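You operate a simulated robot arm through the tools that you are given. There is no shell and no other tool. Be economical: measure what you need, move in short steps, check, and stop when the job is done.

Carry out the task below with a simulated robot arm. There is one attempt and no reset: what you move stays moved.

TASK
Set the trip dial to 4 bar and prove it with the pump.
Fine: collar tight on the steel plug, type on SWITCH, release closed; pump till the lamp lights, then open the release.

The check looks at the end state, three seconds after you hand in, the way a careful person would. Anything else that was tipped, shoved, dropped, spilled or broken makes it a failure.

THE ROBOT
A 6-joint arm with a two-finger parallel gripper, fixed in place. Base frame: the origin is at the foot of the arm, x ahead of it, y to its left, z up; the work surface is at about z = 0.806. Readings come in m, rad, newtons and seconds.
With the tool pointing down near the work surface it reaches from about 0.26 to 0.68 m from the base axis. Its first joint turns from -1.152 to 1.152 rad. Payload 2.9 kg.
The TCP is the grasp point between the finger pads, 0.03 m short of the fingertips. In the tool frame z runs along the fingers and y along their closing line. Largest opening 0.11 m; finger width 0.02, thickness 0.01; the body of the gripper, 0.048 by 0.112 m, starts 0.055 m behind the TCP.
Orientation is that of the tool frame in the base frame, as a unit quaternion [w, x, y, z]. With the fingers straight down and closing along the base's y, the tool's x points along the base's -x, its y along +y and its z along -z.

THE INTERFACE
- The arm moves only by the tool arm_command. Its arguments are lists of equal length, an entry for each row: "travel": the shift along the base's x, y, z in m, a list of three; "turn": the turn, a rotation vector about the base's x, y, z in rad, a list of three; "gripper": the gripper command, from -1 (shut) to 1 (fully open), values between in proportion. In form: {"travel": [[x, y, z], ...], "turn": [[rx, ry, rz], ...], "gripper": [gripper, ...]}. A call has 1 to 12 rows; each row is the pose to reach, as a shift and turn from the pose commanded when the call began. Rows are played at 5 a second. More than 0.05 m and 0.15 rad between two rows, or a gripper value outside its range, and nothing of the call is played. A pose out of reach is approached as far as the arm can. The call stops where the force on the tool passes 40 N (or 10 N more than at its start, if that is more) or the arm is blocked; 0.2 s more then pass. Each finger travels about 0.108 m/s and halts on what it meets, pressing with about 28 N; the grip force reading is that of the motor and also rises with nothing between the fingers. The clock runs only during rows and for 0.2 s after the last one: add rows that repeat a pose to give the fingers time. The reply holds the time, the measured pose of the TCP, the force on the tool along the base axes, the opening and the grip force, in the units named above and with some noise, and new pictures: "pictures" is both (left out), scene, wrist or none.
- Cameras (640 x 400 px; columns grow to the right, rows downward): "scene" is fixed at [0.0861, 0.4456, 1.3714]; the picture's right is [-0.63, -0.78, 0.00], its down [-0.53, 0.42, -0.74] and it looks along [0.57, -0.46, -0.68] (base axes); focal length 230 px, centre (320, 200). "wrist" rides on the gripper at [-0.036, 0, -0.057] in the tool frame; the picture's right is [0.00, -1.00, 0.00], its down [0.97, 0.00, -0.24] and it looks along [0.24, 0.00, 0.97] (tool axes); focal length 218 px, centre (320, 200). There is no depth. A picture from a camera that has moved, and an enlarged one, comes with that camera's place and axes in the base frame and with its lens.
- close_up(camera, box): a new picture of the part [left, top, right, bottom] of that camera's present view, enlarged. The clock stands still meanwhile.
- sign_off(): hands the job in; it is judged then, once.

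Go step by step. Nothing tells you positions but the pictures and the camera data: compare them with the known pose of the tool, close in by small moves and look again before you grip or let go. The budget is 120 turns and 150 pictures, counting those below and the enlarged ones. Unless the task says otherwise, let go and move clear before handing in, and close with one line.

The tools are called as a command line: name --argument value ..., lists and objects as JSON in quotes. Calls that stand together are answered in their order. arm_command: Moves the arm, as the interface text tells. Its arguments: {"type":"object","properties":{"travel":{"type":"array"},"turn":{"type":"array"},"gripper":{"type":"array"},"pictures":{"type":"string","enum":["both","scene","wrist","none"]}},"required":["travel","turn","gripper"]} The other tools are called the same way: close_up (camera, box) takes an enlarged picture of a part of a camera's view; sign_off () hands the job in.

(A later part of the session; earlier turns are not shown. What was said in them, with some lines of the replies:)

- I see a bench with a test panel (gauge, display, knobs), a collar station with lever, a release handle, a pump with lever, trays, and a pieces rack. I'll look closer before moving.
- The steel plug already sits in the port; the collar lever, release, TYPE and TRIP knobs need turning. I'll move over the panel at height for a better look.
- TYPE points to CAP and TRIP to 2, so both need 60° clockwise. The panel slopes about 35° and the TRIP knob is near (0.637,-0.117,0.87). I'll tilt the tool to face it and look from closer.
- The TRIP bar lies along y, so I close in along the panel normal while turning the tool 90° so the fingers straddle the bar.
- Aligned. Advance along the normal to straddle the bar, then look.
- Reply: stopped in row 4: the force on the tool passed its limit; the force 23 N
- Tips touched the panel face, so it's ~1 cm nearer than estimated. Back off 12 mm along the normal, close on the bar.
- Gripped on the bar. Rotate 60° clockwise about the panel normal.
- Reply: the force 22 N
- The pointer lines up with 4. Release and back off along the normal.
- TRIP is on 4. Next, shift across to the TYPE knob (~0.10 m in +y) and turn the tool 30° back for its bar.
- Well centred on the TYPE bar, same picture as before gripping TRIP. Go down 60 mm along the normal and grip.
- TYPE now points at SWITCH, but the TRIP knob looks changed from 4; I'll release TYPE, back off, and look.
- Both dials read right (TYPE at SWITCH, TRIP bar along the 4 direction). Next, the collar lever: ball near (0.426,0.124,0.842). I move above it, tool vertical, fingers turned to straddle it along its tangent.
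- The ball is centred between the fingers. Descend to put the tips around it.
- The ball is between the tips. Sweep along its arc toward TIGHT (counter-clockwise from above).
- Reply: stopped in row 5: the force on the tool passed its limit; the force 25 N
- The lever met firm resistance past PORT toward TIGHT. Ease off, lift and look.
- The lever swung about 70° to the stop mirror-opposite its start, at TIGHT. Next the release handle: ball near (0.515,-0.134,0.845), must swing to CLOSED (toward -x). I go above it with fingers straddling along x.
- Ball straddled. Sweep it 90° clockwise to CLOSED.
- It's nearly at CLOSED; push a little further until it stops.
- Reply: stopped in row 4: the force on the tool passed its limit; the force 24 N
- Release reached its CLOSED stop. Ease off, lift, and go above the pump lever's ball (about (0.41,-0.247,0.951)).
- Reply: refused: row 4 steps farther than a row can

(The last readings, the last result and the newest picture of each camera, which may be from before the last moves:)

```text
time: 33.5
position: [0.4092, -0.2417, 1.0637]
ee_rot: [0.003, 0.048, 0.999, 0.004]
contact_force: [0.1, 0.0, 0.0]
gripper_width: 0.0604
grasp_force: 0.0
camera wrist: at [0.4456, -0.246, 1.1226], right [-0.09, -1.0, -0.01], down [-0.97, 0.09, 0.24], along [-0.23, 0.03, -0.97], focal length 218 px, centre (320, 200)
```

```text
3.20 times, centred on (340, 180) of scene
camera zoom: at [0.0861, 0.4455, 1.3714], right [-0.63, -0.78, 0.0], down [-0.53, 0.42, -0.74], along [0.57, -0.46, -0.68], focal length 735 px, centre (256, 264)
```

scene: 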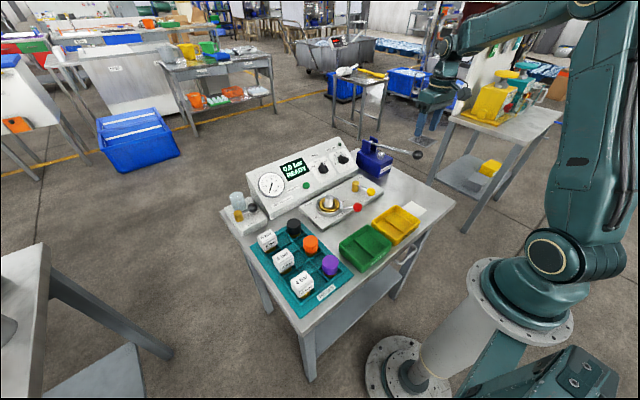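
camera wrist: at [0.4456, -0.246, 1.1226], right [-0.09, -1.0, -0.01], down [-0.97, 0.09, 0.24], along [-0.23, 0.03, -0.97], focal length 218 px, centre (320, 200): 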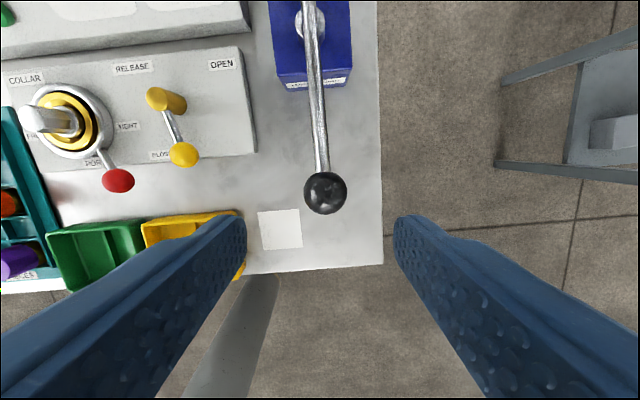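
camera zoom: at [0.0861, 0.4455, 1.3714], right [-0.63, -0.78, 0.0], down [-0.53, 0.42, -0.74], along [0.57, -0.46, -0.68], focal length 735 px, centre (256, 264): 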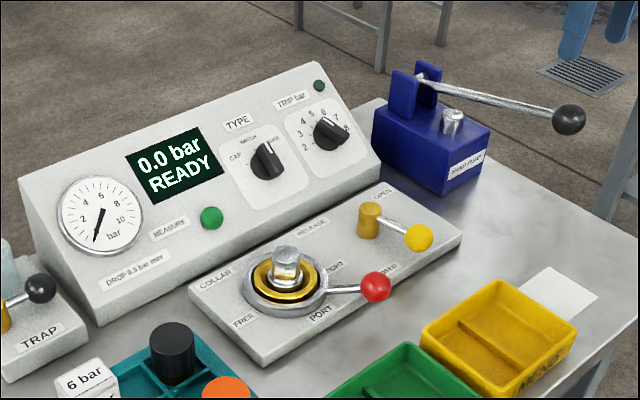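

Ball centred. Descend around it and grip.

arm_command --travel '[[0.001, -0.004, -0.04], [0.001, -0.004, -0.08], [0.001, -0.004, -0.1], [0.001, -0.004, -0.1], [0.001, -0.004, -0.1], [0.001, -0.004, -0.1], [0.001, -0.004, -0.1]]' --turn '[[0, 0, 0], [0, 0, 0], [0, 0, 0], [0, 0, 0], [0, 0, 0], [0, 0, 0], [0, 0, 0]]' --gripper '[0.1, 0.1, 0.1, -0.2, -0.5, -0.5, -0.5]' --pictures "wrist"

close_up --camera "scene" --box '[240, 110, 440, 210]'

```text
time: 35.1
position: [0.4096, -0.244, 0.9633]
ee_rot: [0.004, 0.047, 0.999, 0.003]
contact_force: [1.0, -7.1, -3.8]
gripper_width: 0.0343
grasp_force: 45.1
camera wrist: at [0.446, -0.2492, 1.0226], right [-0.09, -1.0, -0.01], down [-0.97, 0.09, 0.23], along [-0.23, 0.03, -0.97], focal length 218 px, centre (320, 200)
```

wrist: 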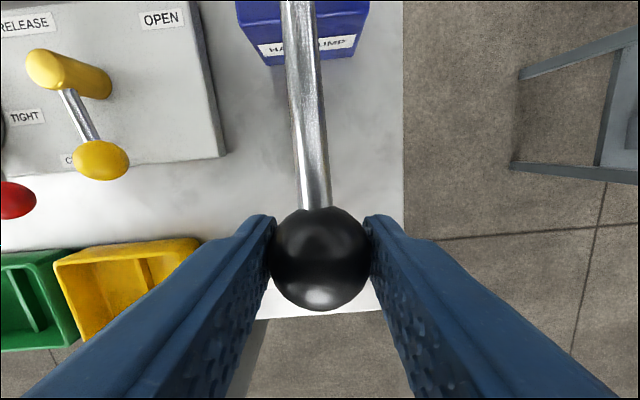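

```text
3.20 times, centred on (340, 160) of scene
camera zoom: at [0.0861, 0.4454, 1.3714], right [-0.63, -0.78, 0.0], down [-0.53, 0.42, -0.74], along [0.57, -0.46, -0.68], focal length 735 px, centre (256, 328)
```

zoom: 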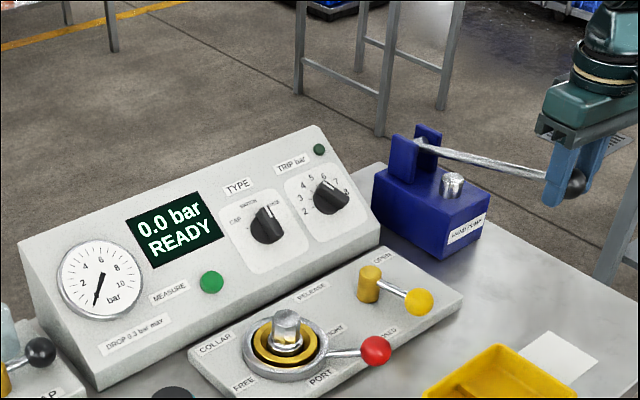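

Gripped. First trial stroke down ~15° and read the display.

arm_command --travel '[[-0.002, 0, -0.0095], [-0.004, 0, -0.0184], [-0.0055, 0, -0.028], [-0.0065, 0, -0.0376], [-0.0074, 0, -0.057], [-0.0074, 0, -0.057]]' --turn '[[0, 0, 0], [0, 0, 0], [0, 0, 0], [0, 0, 0], [0, 0, 0], [0, 0, 0]]' --gripper '[-0.5, -0.5, -0.5, -0.5, -0.5, -0.5]' --pictures "wrist"

close_up --camera "scene" --box '[240, 110, 440, 210]'

```text
time: 36.5
position: [0.4056, -0.2447, 0.9063]
ee_rot: [0.004, 0.046, 0.999, 0.004]
contact_force: [8.9, 6.7, 10.9]
gripper_width: 0.0341
grasp_force: 44.5
camera wrist: at [0.4411, -0.2491, 0.9658], right [-0.09, -1.0, -0.01], down [-0.97, 0.09, 0.23], along [-0.23, 0.03, -0.97], focal length 218 px, centre (320, 200)
```

wrist: 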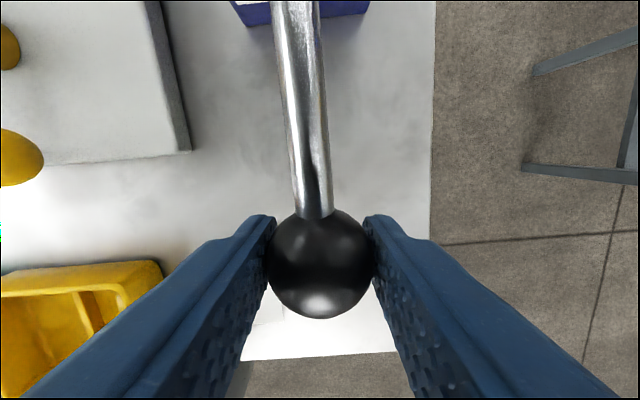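

```text
3.20 times, centred on (340, 160) of scene
camera zoom: at [0.0861, 0.4458, 1.3713], right [-0.63, -0.78, 0.0], down [-0.53, 0.42, -0.74], along [0.57, -0.46, -0.68], focal length 735 px, centre (256, 328)
```

zoom: 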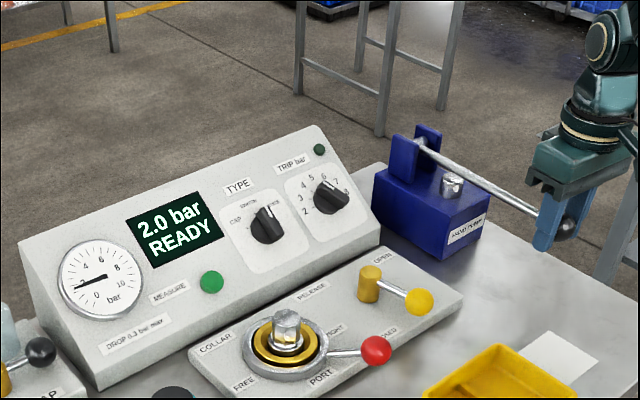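

2.0 bar after one stroke, holding READY. Raise the lever, then a second partial stroke.

arm_command --travel '[[0.001, 0, 0.019], [0.0035, 0, 0.0385], [0.0074, 0, 0.057], [0.0074, 0, 0.057]]' --turn '[[0, 0, 0], [0, 0, 0], [0, 0, 0], [0, 0, 0]]' --gripper '[-0.5, -0.5, -0.5, -0.5]' --pictures "none"

close_up --camera "scene" --box '[240, 110, 440, 210]'

arm_command --travel '[[-0.002, 0, -0.0095], [-0.004, 0, -0.0184], [-0.0055, 0, -0.028], [-0.0065, 0, -0.0376], [-0.0072, 0, -0.048], [-0.0072, 0, -0.048]]' --turn '[[0, 0, 0], [0, 0, 0], [0, 0, 0], [0, 0, 0], [0, 0, 0], [0, 0, 0]]' --gripper '[-0.5, -0.5, -0.5, -0.5, -0.5, -0.5]' --pictures "none"

close_up --camera "scene" --box '[240, 110, 440, 210]'

```text
time: 37.5
position: [0.4071, -0.2446, 0.9613]
ee_rot: [-0.002, 0.047, 0.999, 0.006]
contact_force: [-19.7, 13.7, 0.0]
gripper_width: 0.034
grasp_force: 44.9
```

```text
3.20 times, centred on (340, 160) of scene
camera zoom: at [0.0855, 0.4459, 1.3713], right [-0.63, -0.78, 0.0], down [-0.53, 0.42, -0.74], along [0.57, -0.46, -0.68], focal length 735 px, centre (256, 328)
```

zoom: 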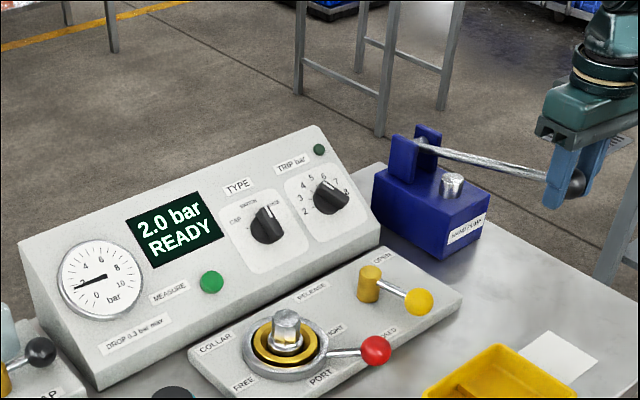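

```text
time: 38.9
position: [0.406, -0.2456, 0.9152]
ee_rot: [0.005, 0.045, 0.999, 0.004]
contact_force: [12.9, 13.4, 9.2]
gripper_width: 0.0343
grasp_force: 45.0
```

```text
3.20 times, centred on (340, 160) of scene
camera zoom: at [0.0862, 0.446, 1.3712], right [-0.63, -0.78, 0.0], down [-0.53, 0.42, -0.74], along [0.57, -0.46, -0.68], focal length 735 px, centre (256, 328)
```

zoom: 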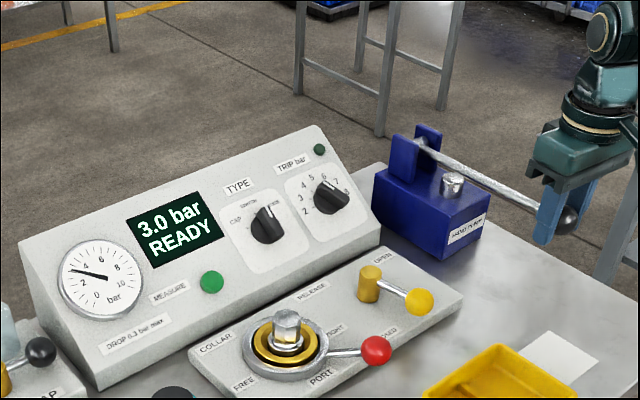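

3.0 bar now. Continue the stroke a bit.

arm_command --travel '[[-0.0002, 0, -0.009], [-0.0002, 0, -0.009]]' --turn '[[0, 0, 0], [0, 0, 0]]' --gripper '[-0.5, -0.5]' --pictures "none"

close_up --camera "scene" --box '[240, 110, 440, 210]'

```text
time: 39.5
position: [0.4067, -0.2449, 0.9069]
ee_rot: [0.005, 0.045, 0.999, 0.003]
contact_force: [21.6, 8.1, 10.5]
gripper_width: 0.0342
grasp_force: 44.9
```

```text
3.20 times, centred on (340, 160) of scene
camera zoom: at [0.0864, 0.4458, 1.3712], right [-0.63, -0.78, 0.0], down [-0.53, 0.42, -0.74], along [0.57, -0.46, -0.68], focal length 735 px, centre (256, 328)
```

zoom: 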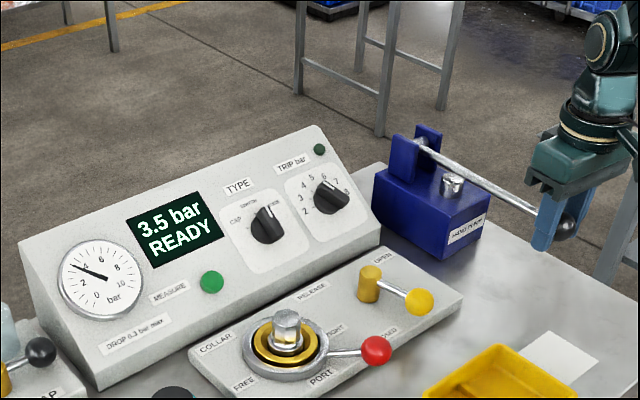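

3.5 bar. A bit more.

arm_command --travel '[[0.002, 0, -0.008], [0.002, 0, -0.008]]' --turn '[[0, 0, 0], [0, 0, 0]]' --gripper '[-0.5, -0.5]' --pictures "none"

close_up --camera "scene" --box '[240, 110, 440, 210]'

```text
time: 40.1
position: [0.4051, -0.2458, 0.8973]
ee_rot: [0.002, 0.047, 0.999, 0.006]
contact_force: [9.0, 8.6, 10.4]
gripper_width: 0.0344
grasp_force: 44.9
```

```text
3.20 times, centred on (340, 160) of scene
camera zoom: at [0.0861, 0.4458, 1.3713], right [-0.63, -0.78, 0.0], down [-0.53, 0.42, -0.74], along [0.57, -0.46, -0.68], focal length 735 px, centre (256, 328)
```

zoom: 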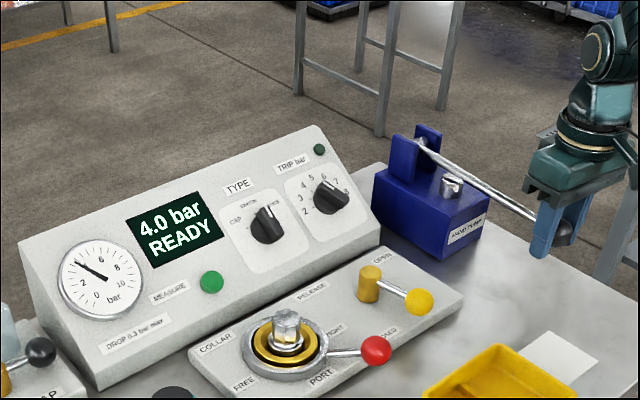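

4.0 bar shown, lamp still dark. Small additional push.

arm_command --travel '[[0.0005, 0, -0.004], [0.0005, 0, -0.004]]' --turn '[[0, 0, 0], [0, 0, 0]]' --gripper '[-0.5, -0.5]' --pictures "none"

close_up --camera "scene" --box '[240, 110, 380, 210]'

```text
time: 40.7
position: [0.4063, -0.2447, 0.8938]
ee_rot: [0.002, 0.047, 0.999, 0.004]
contact_force: [1.9, 11.7, 11.0]
gripper_width: 0.0344
grasp_force: 45.0
```

```text
4.00 times, centred on (310, 160) of scene
camera zoom: at [0.0859, 0.4459, 1.3713], right [-0.63, -0.78, 0.0], down [-0.53, 0.42, -0.74], along [0.57, -0.46, -0.68], focal length 919 px, centre (360, 360)
```

zoom: 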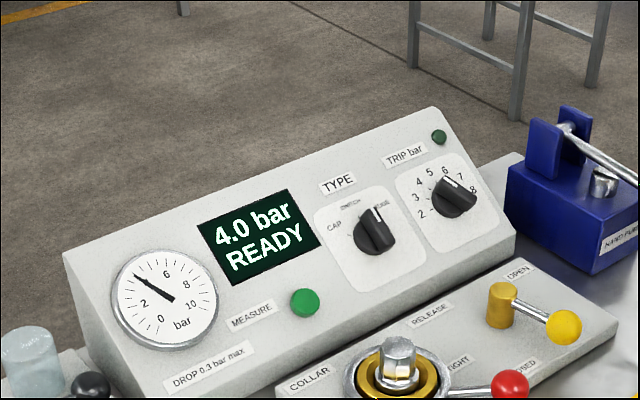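

Reading stays at 4.0 at the stroke's end. Raise again and begin a third stroke in small steps.

arm_command --travel '[[0.0, 0, 0.016], [0.0005, 0, 0.034], [0.002, 0, 0.052], [0.004, 0, 0.068], [0.004, 0, 0.068]]' --turn '[[0, 0, 0], [0, 0, 0], [0, 0, 0], [0, 0, 0], [0, 0, 0]]' --gripper '[-0.5, -0.5, -0.5, -0.5, -0.5]' --pictures "none"

arm_command --travel '[[-0.002, 0, -0.0095], [-0.0035, 0, -0.0184], [-0.004, 0, -0.026], [-0.004, 0, -0.026]]' --turn '[[0, 0, 0], [0, 0, 0], [0, 0, 0], [0, 0, 0]]' --gripper '[-0.5, -0.5, -0.5, -0.5]' --pictures "none"

close_up --camera "scene" --box '[240, 110, 380, 210]'

```text
time: 41.9
position: [0.4095, -0.2457, 0.9606]
ee_rot: [0.002, 0.046, 0.999, 0.005]
contact_force: [-3.3, 15.7, -14.0]
gripper_width: 0.0342
grasp_force: 45.0
```

```text
time: 42.9
position: [0.4071, -0.2458, 0.9359]
ee_rot: [0.004, 0.047, 0.999, 0.003]
contact_force: [2.5, 16.7, 9.6]
gripper_width: 0.0342
grasp_force: 44.8
```

```text
4.00 times, centred on (310, 160) of scene
camera zoom: at [0.086, 0.4461, 1.3712], right [-0.63, -0.78, 0.0], down [-0.53, 0.42, -0.74], along [0.57, -0.46, -0.68], focal length 919 px, centre (360, 360)
```

zoom: 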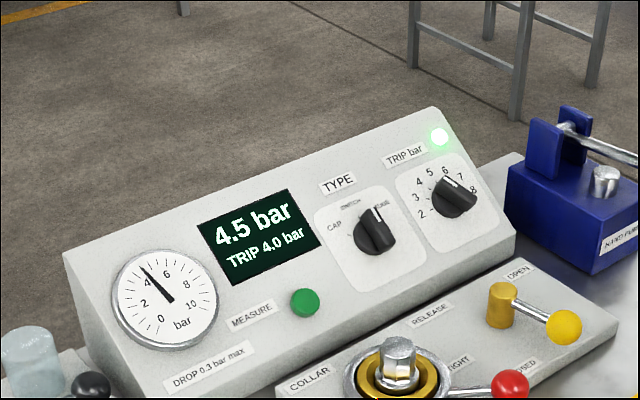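

The lamp is lit and the display shows TRIP 4.0 bar. Raise the lever back to rest, let go, and lift off.

arm_command --travel '[[0.001, 0, 0.01], [0.003, 0, 0.026], [0.003, 0, 0.026], [0.003, 0, 0.026], [0.003, 0, 0.026], [0.003, 0.001, 0.066], [0.003, 0.001, 0.106], [0.003, 0.001, 0.106]]' --turn '[[0, 0, 0], [0, 0, 0], [0, 0, 0], [0, 0, 0], [0, 0, 0], [0, 0, 0], [0, 0, 0], [0, 0, 0]]' --gripper '[-0.5, -0.5, -0.3, 0.1, 0.1, 0.1, 0.1, 0.1]'

```text
time: 44.7
position: [0.4094, -0.2464, 1.0425]
ee_rot: [0.003, 0.047, 0.999, 0.005]
contact_force: [0.4, 0.5, 0.1]
gripper_width: 0.0606
grasp_force: 0.0
camera wrist: at [0.4461, -0.2494, 1.1012], right [-0.09, -1.0, -0.01], down [-0.97, 0.09, 0.24], along [-0.23, 0.03, -0.97], focal length 218 px, centre (320, 200)
```

scene: 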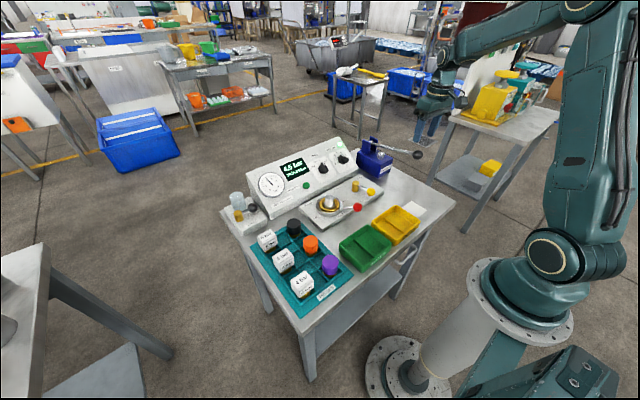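
wrist: 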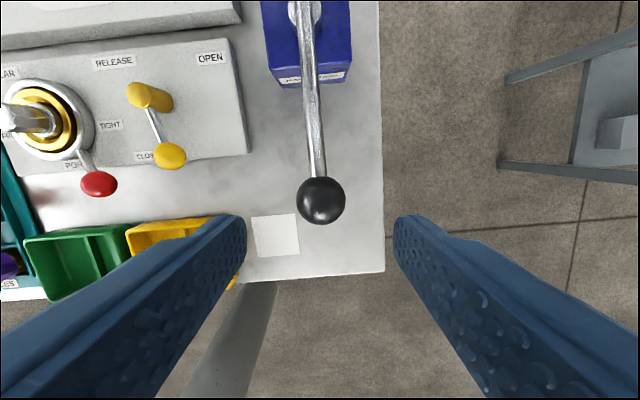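

Released lever at rest. Now over the release ball at about (0.451,-0.0755).

arm_command --travel '[[0.008, 0.035, 0], [0.016, 0.07, 0], [0.025, 0.105, 0], [0.033, 0.14, 0], [0.0416, 0.171, 0], [0.0416, 0.171, -0.04], [0.0416, 0.171, -0.04]]' --turn '[[0, 0, 0.04], [0, 0, 0.08], [0, 0, 0.12], [0, 0, 0.16], [0, 0, 0.2], [0, 0, 0.2], [0, 0, 0.2]]' --gripper '[0.1, 0, -0.1, -0.15, -0.15, -0.15, -0.15]' --pictures "wrist"

```text
time: 46.3
position: [0.4507, -0.0743, 1.0023]
ee_rot: [0.003, -0.053, 0.999, 0.003]
contact_force: [0.1, -0.1, 0.8]
gripper_width: 0.0467
grasp_force: 0.0
camera wrist: at [0.4871, -0.0713, 1.061], right [0.11, -0.99, -0.01], down [-0.97, -0.11, 0.24], along [-0.23, -0.02, -0.97], focal length 218 px, centre (320, 200)
```

wrist: 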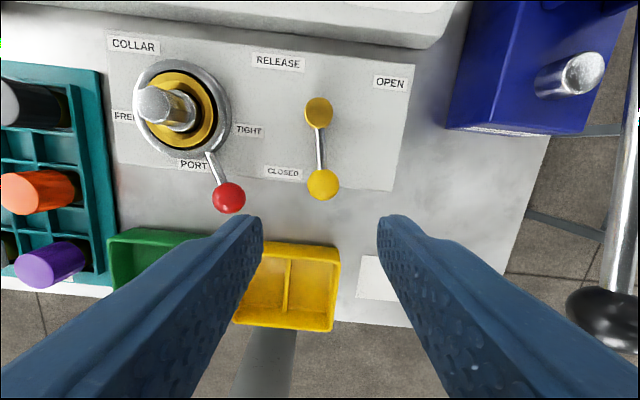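

Centred. Descend.

arm_command --travel '[[0, -0.001, -0.046], [0, -0.001, -0.092], [0, -0.001, -0.125], [0, -0.001, -0.139], [0, -0.001, -0.139]]' --turn '[[0, 0, 0], [0, 0, 0], [0, 0, 0], [0, 0, 0], [0, 0, 0]]' --gripper '[-0.15, -0.15, -0.15, -0.15, -0.15]' --pictures "wrist"

```text
time: 47.5
position: [0.4498, -0.0756, 0.8623]
ee_rot: [0.002, -0.053, 0.999, 0.005]
contact_force: [1.4, 0.3, -1.1]
gripper_width: 0.0468
grasp_force: 0.0
camera wrist: at [0.4869, -0.072, 0.9214], right [0.11, -0.99, -0.01], down [-0.97, -0.1, 0.23], along [-0.23, -0.02, -0.97], focal length 218 px, centre (320, 200)
```

wrist: 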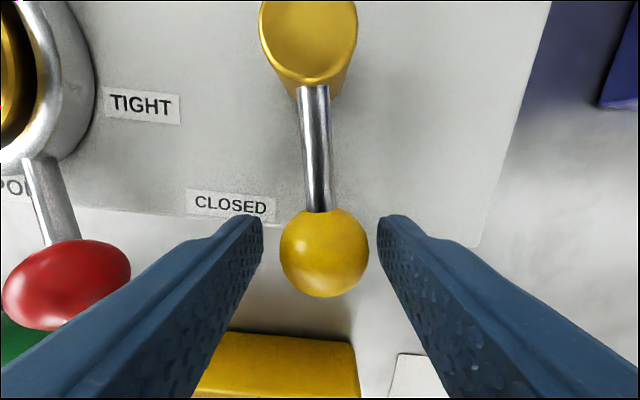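

Sweep the handle back counter-clockwise to OPEN.

arm_command --travel '[[0.0017, -0.0091, 0], [0.0047, -0.0179, 0], [0.0088, -0.0261, 0], [0.014, -0.0337, 0], [0.0203, -0.0405, 0], [0.0274, -0.0463, 0], [0.0353, -0.0511, 0], [0.0438, -0.0548, 0], [0.0527, -0.0572, 0], [0.0619, -0.0584, 0], [0.0711, -0.0583, 0], [0.0711, -0.0583, 0]]' --turn '[[0, 0, 0.14], [0, 0, 0.28], [0, 0, 0.42], [0, 0, 0.56], [0, 0, 0.7], [0, 0, 0.84], [0, 0, 0.98], [0, 0, 1.12], [0, 0, 1.26], [0, 0, 1.4], [0, 0, 1.54], [0, 0, 1.54]]' --gripper '[-0.15, -0.15, -0.15, -0.15, -0.15, -0.15, -0.15, -0.15, -0.15, -0.15, -0.15, -0.15]' --pictures "wrist"

close_up --camera "scene" --box '[240, 110, 400, 220]'

```text
time: 50.1
position: [0.522, -0.133, 0.8631]
ee_rot: [0.001, 0.735, -0.678, -0.005]
contact_force: [-0.3, -0.3, 0.1]
gripper_width: 0.0468
grasp_force: 0.1
camera wrist: at [0.5213, -0.0968, 0.9223], right [1.0, 0.08, -0.01], down [0.08, -0.97, 0.24], along [0.01, -0.24, -0.97], focal length 218 px, centre (320, 200)
```

wrist: 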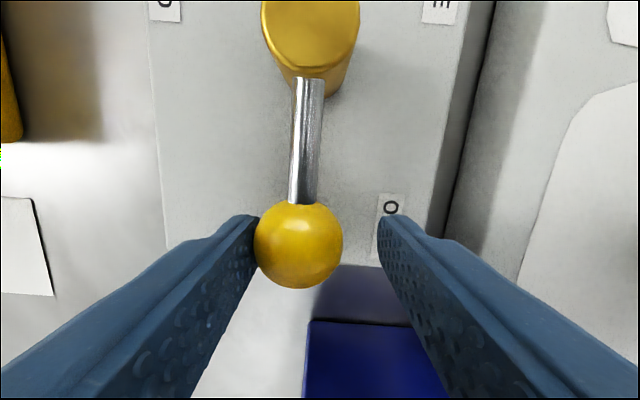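

```text
3.64 times, centred on (320, 165) of scene
camera zoom: at [0.0861, 0.4455, 1.3714], right [-0.63, -0.78, 0.0], down [-0.53, 0.42, -0.74], along [0.57, -0.46, -0.68], focal length 835 px, centre (320, 327)
```

zoom: 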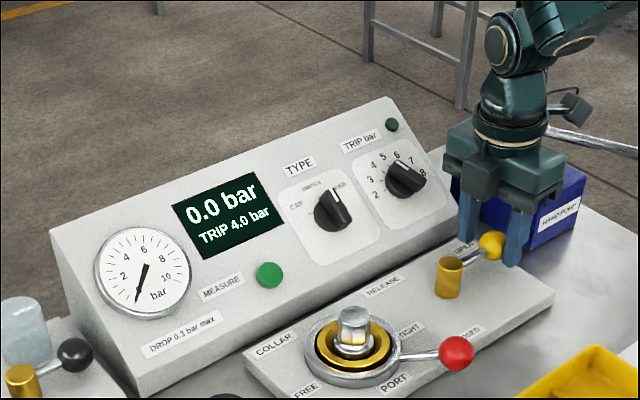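

Pressure dropped to 0.0 with TRIP 4.0 bar retained. A tiny nudge to seat the handle fully open, then lift clear.

arm_command --travel '[[0.003, 0, 0], [0.006, 0, 0], [0.006, 0, 0]]' --turn '[[0, 0, 0.03], [0, 0, 0.06], [0, 0, 0.06]]' --gripper '[-0.15, -0.15, -0.15]' --pictures "none"

arm_command --travel '[[-0.004, 0, 0], [-0.004, 0, 0.045], [-0.004, 0, 0.09], [-0.004, 0, 0.135], [-0.03, 0.0, 0.175], [-0.06, 0.0, 0.2], [-0.1, 0, 0.22], [-0.13, 0, 0.23], [-0.17, 0, 0.23], [-0.17, 0, 0.23]]' --turn '[[0, 0, 0], [0, 0, 0], [0, 0, 0], [0, 0, -0.14], [0, 0, -0.28], [0, 0, -0.42], [0, 0, -0.56], [0, 0, -0.7], [0, 0, -0.84], [0, 0, -0.84]]' --gripper '[-0.1, -0.1, -0.1, -0.1, -0.1, -0.1, -0.1, -0.1, -0.1, -0.1]'

close_up --camera "scene" --box '[220, 110, 440, 310]'

```text
time: 50.9
position: [0.5263, -0.1311, 0.8635]
ee_rot: [0.003, 0.753, -0.658, -0.007]
contact_force: [-13.1, 3.4, 1.4]
gripper_width: 0.0534
grasp_force: 6.3
```

```text
time: 53.1
position: [0.3573, -0.1332, 1.0918]
ee_rot: [0.0, -0.418, 0.908, 0.005]
contact_force: [-0.8, 0.9, -0.1]
gripper_width: 0.0495
grasp_force: 0.1
camera wrist: at [0.3822, -0.1069, 1.1506], right [0.76, -0.65, -0.01], down [-0.63, -0.74, 0.24], along [-0.16, -0.17, -0.97], focal length 218 px, centre (320, 200)
```

scene: 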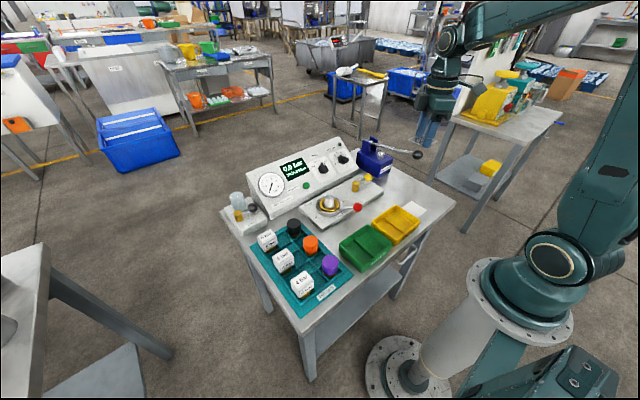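
wrist: 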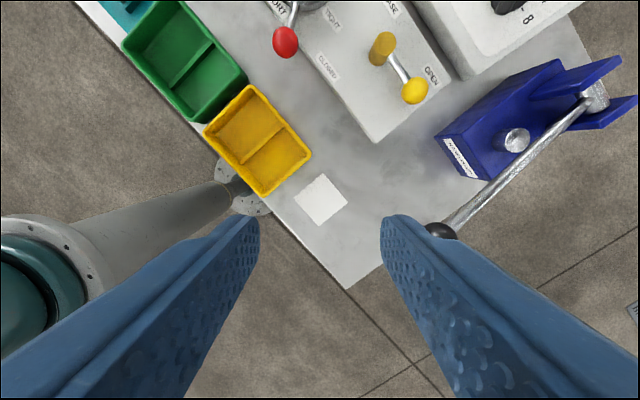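

```text
2.00 times, centred on (330, 210) of scene
camera zoom: at [0.086, 0.4456, 1.3714], right [-0.63, -0.78, 0.0], down [-0.53, 0.42, -0.74], along [0.57, -0.46, -0.68], focal length 459 px, centre (300, 180)
```

zoom: 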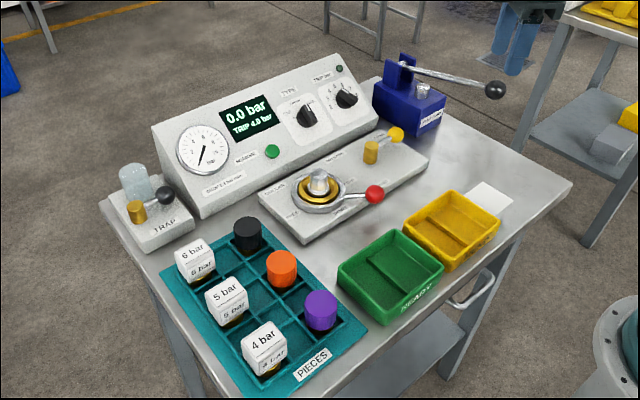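

Everything is in its end state: TRIP on 4 with "TRIP 4.0 bar" displayed, pressure 0.0, release open, collar tight, nothing else disturbed, and the arm clear. Handing in.

sign_off

```text
The job is handed in.
```

The trip dial is set to 4 bar and proven with the pump: the lamp lit, the display showed TRIP 4.0 bar, and opening the release brought the pressure back to 0.0 bar.
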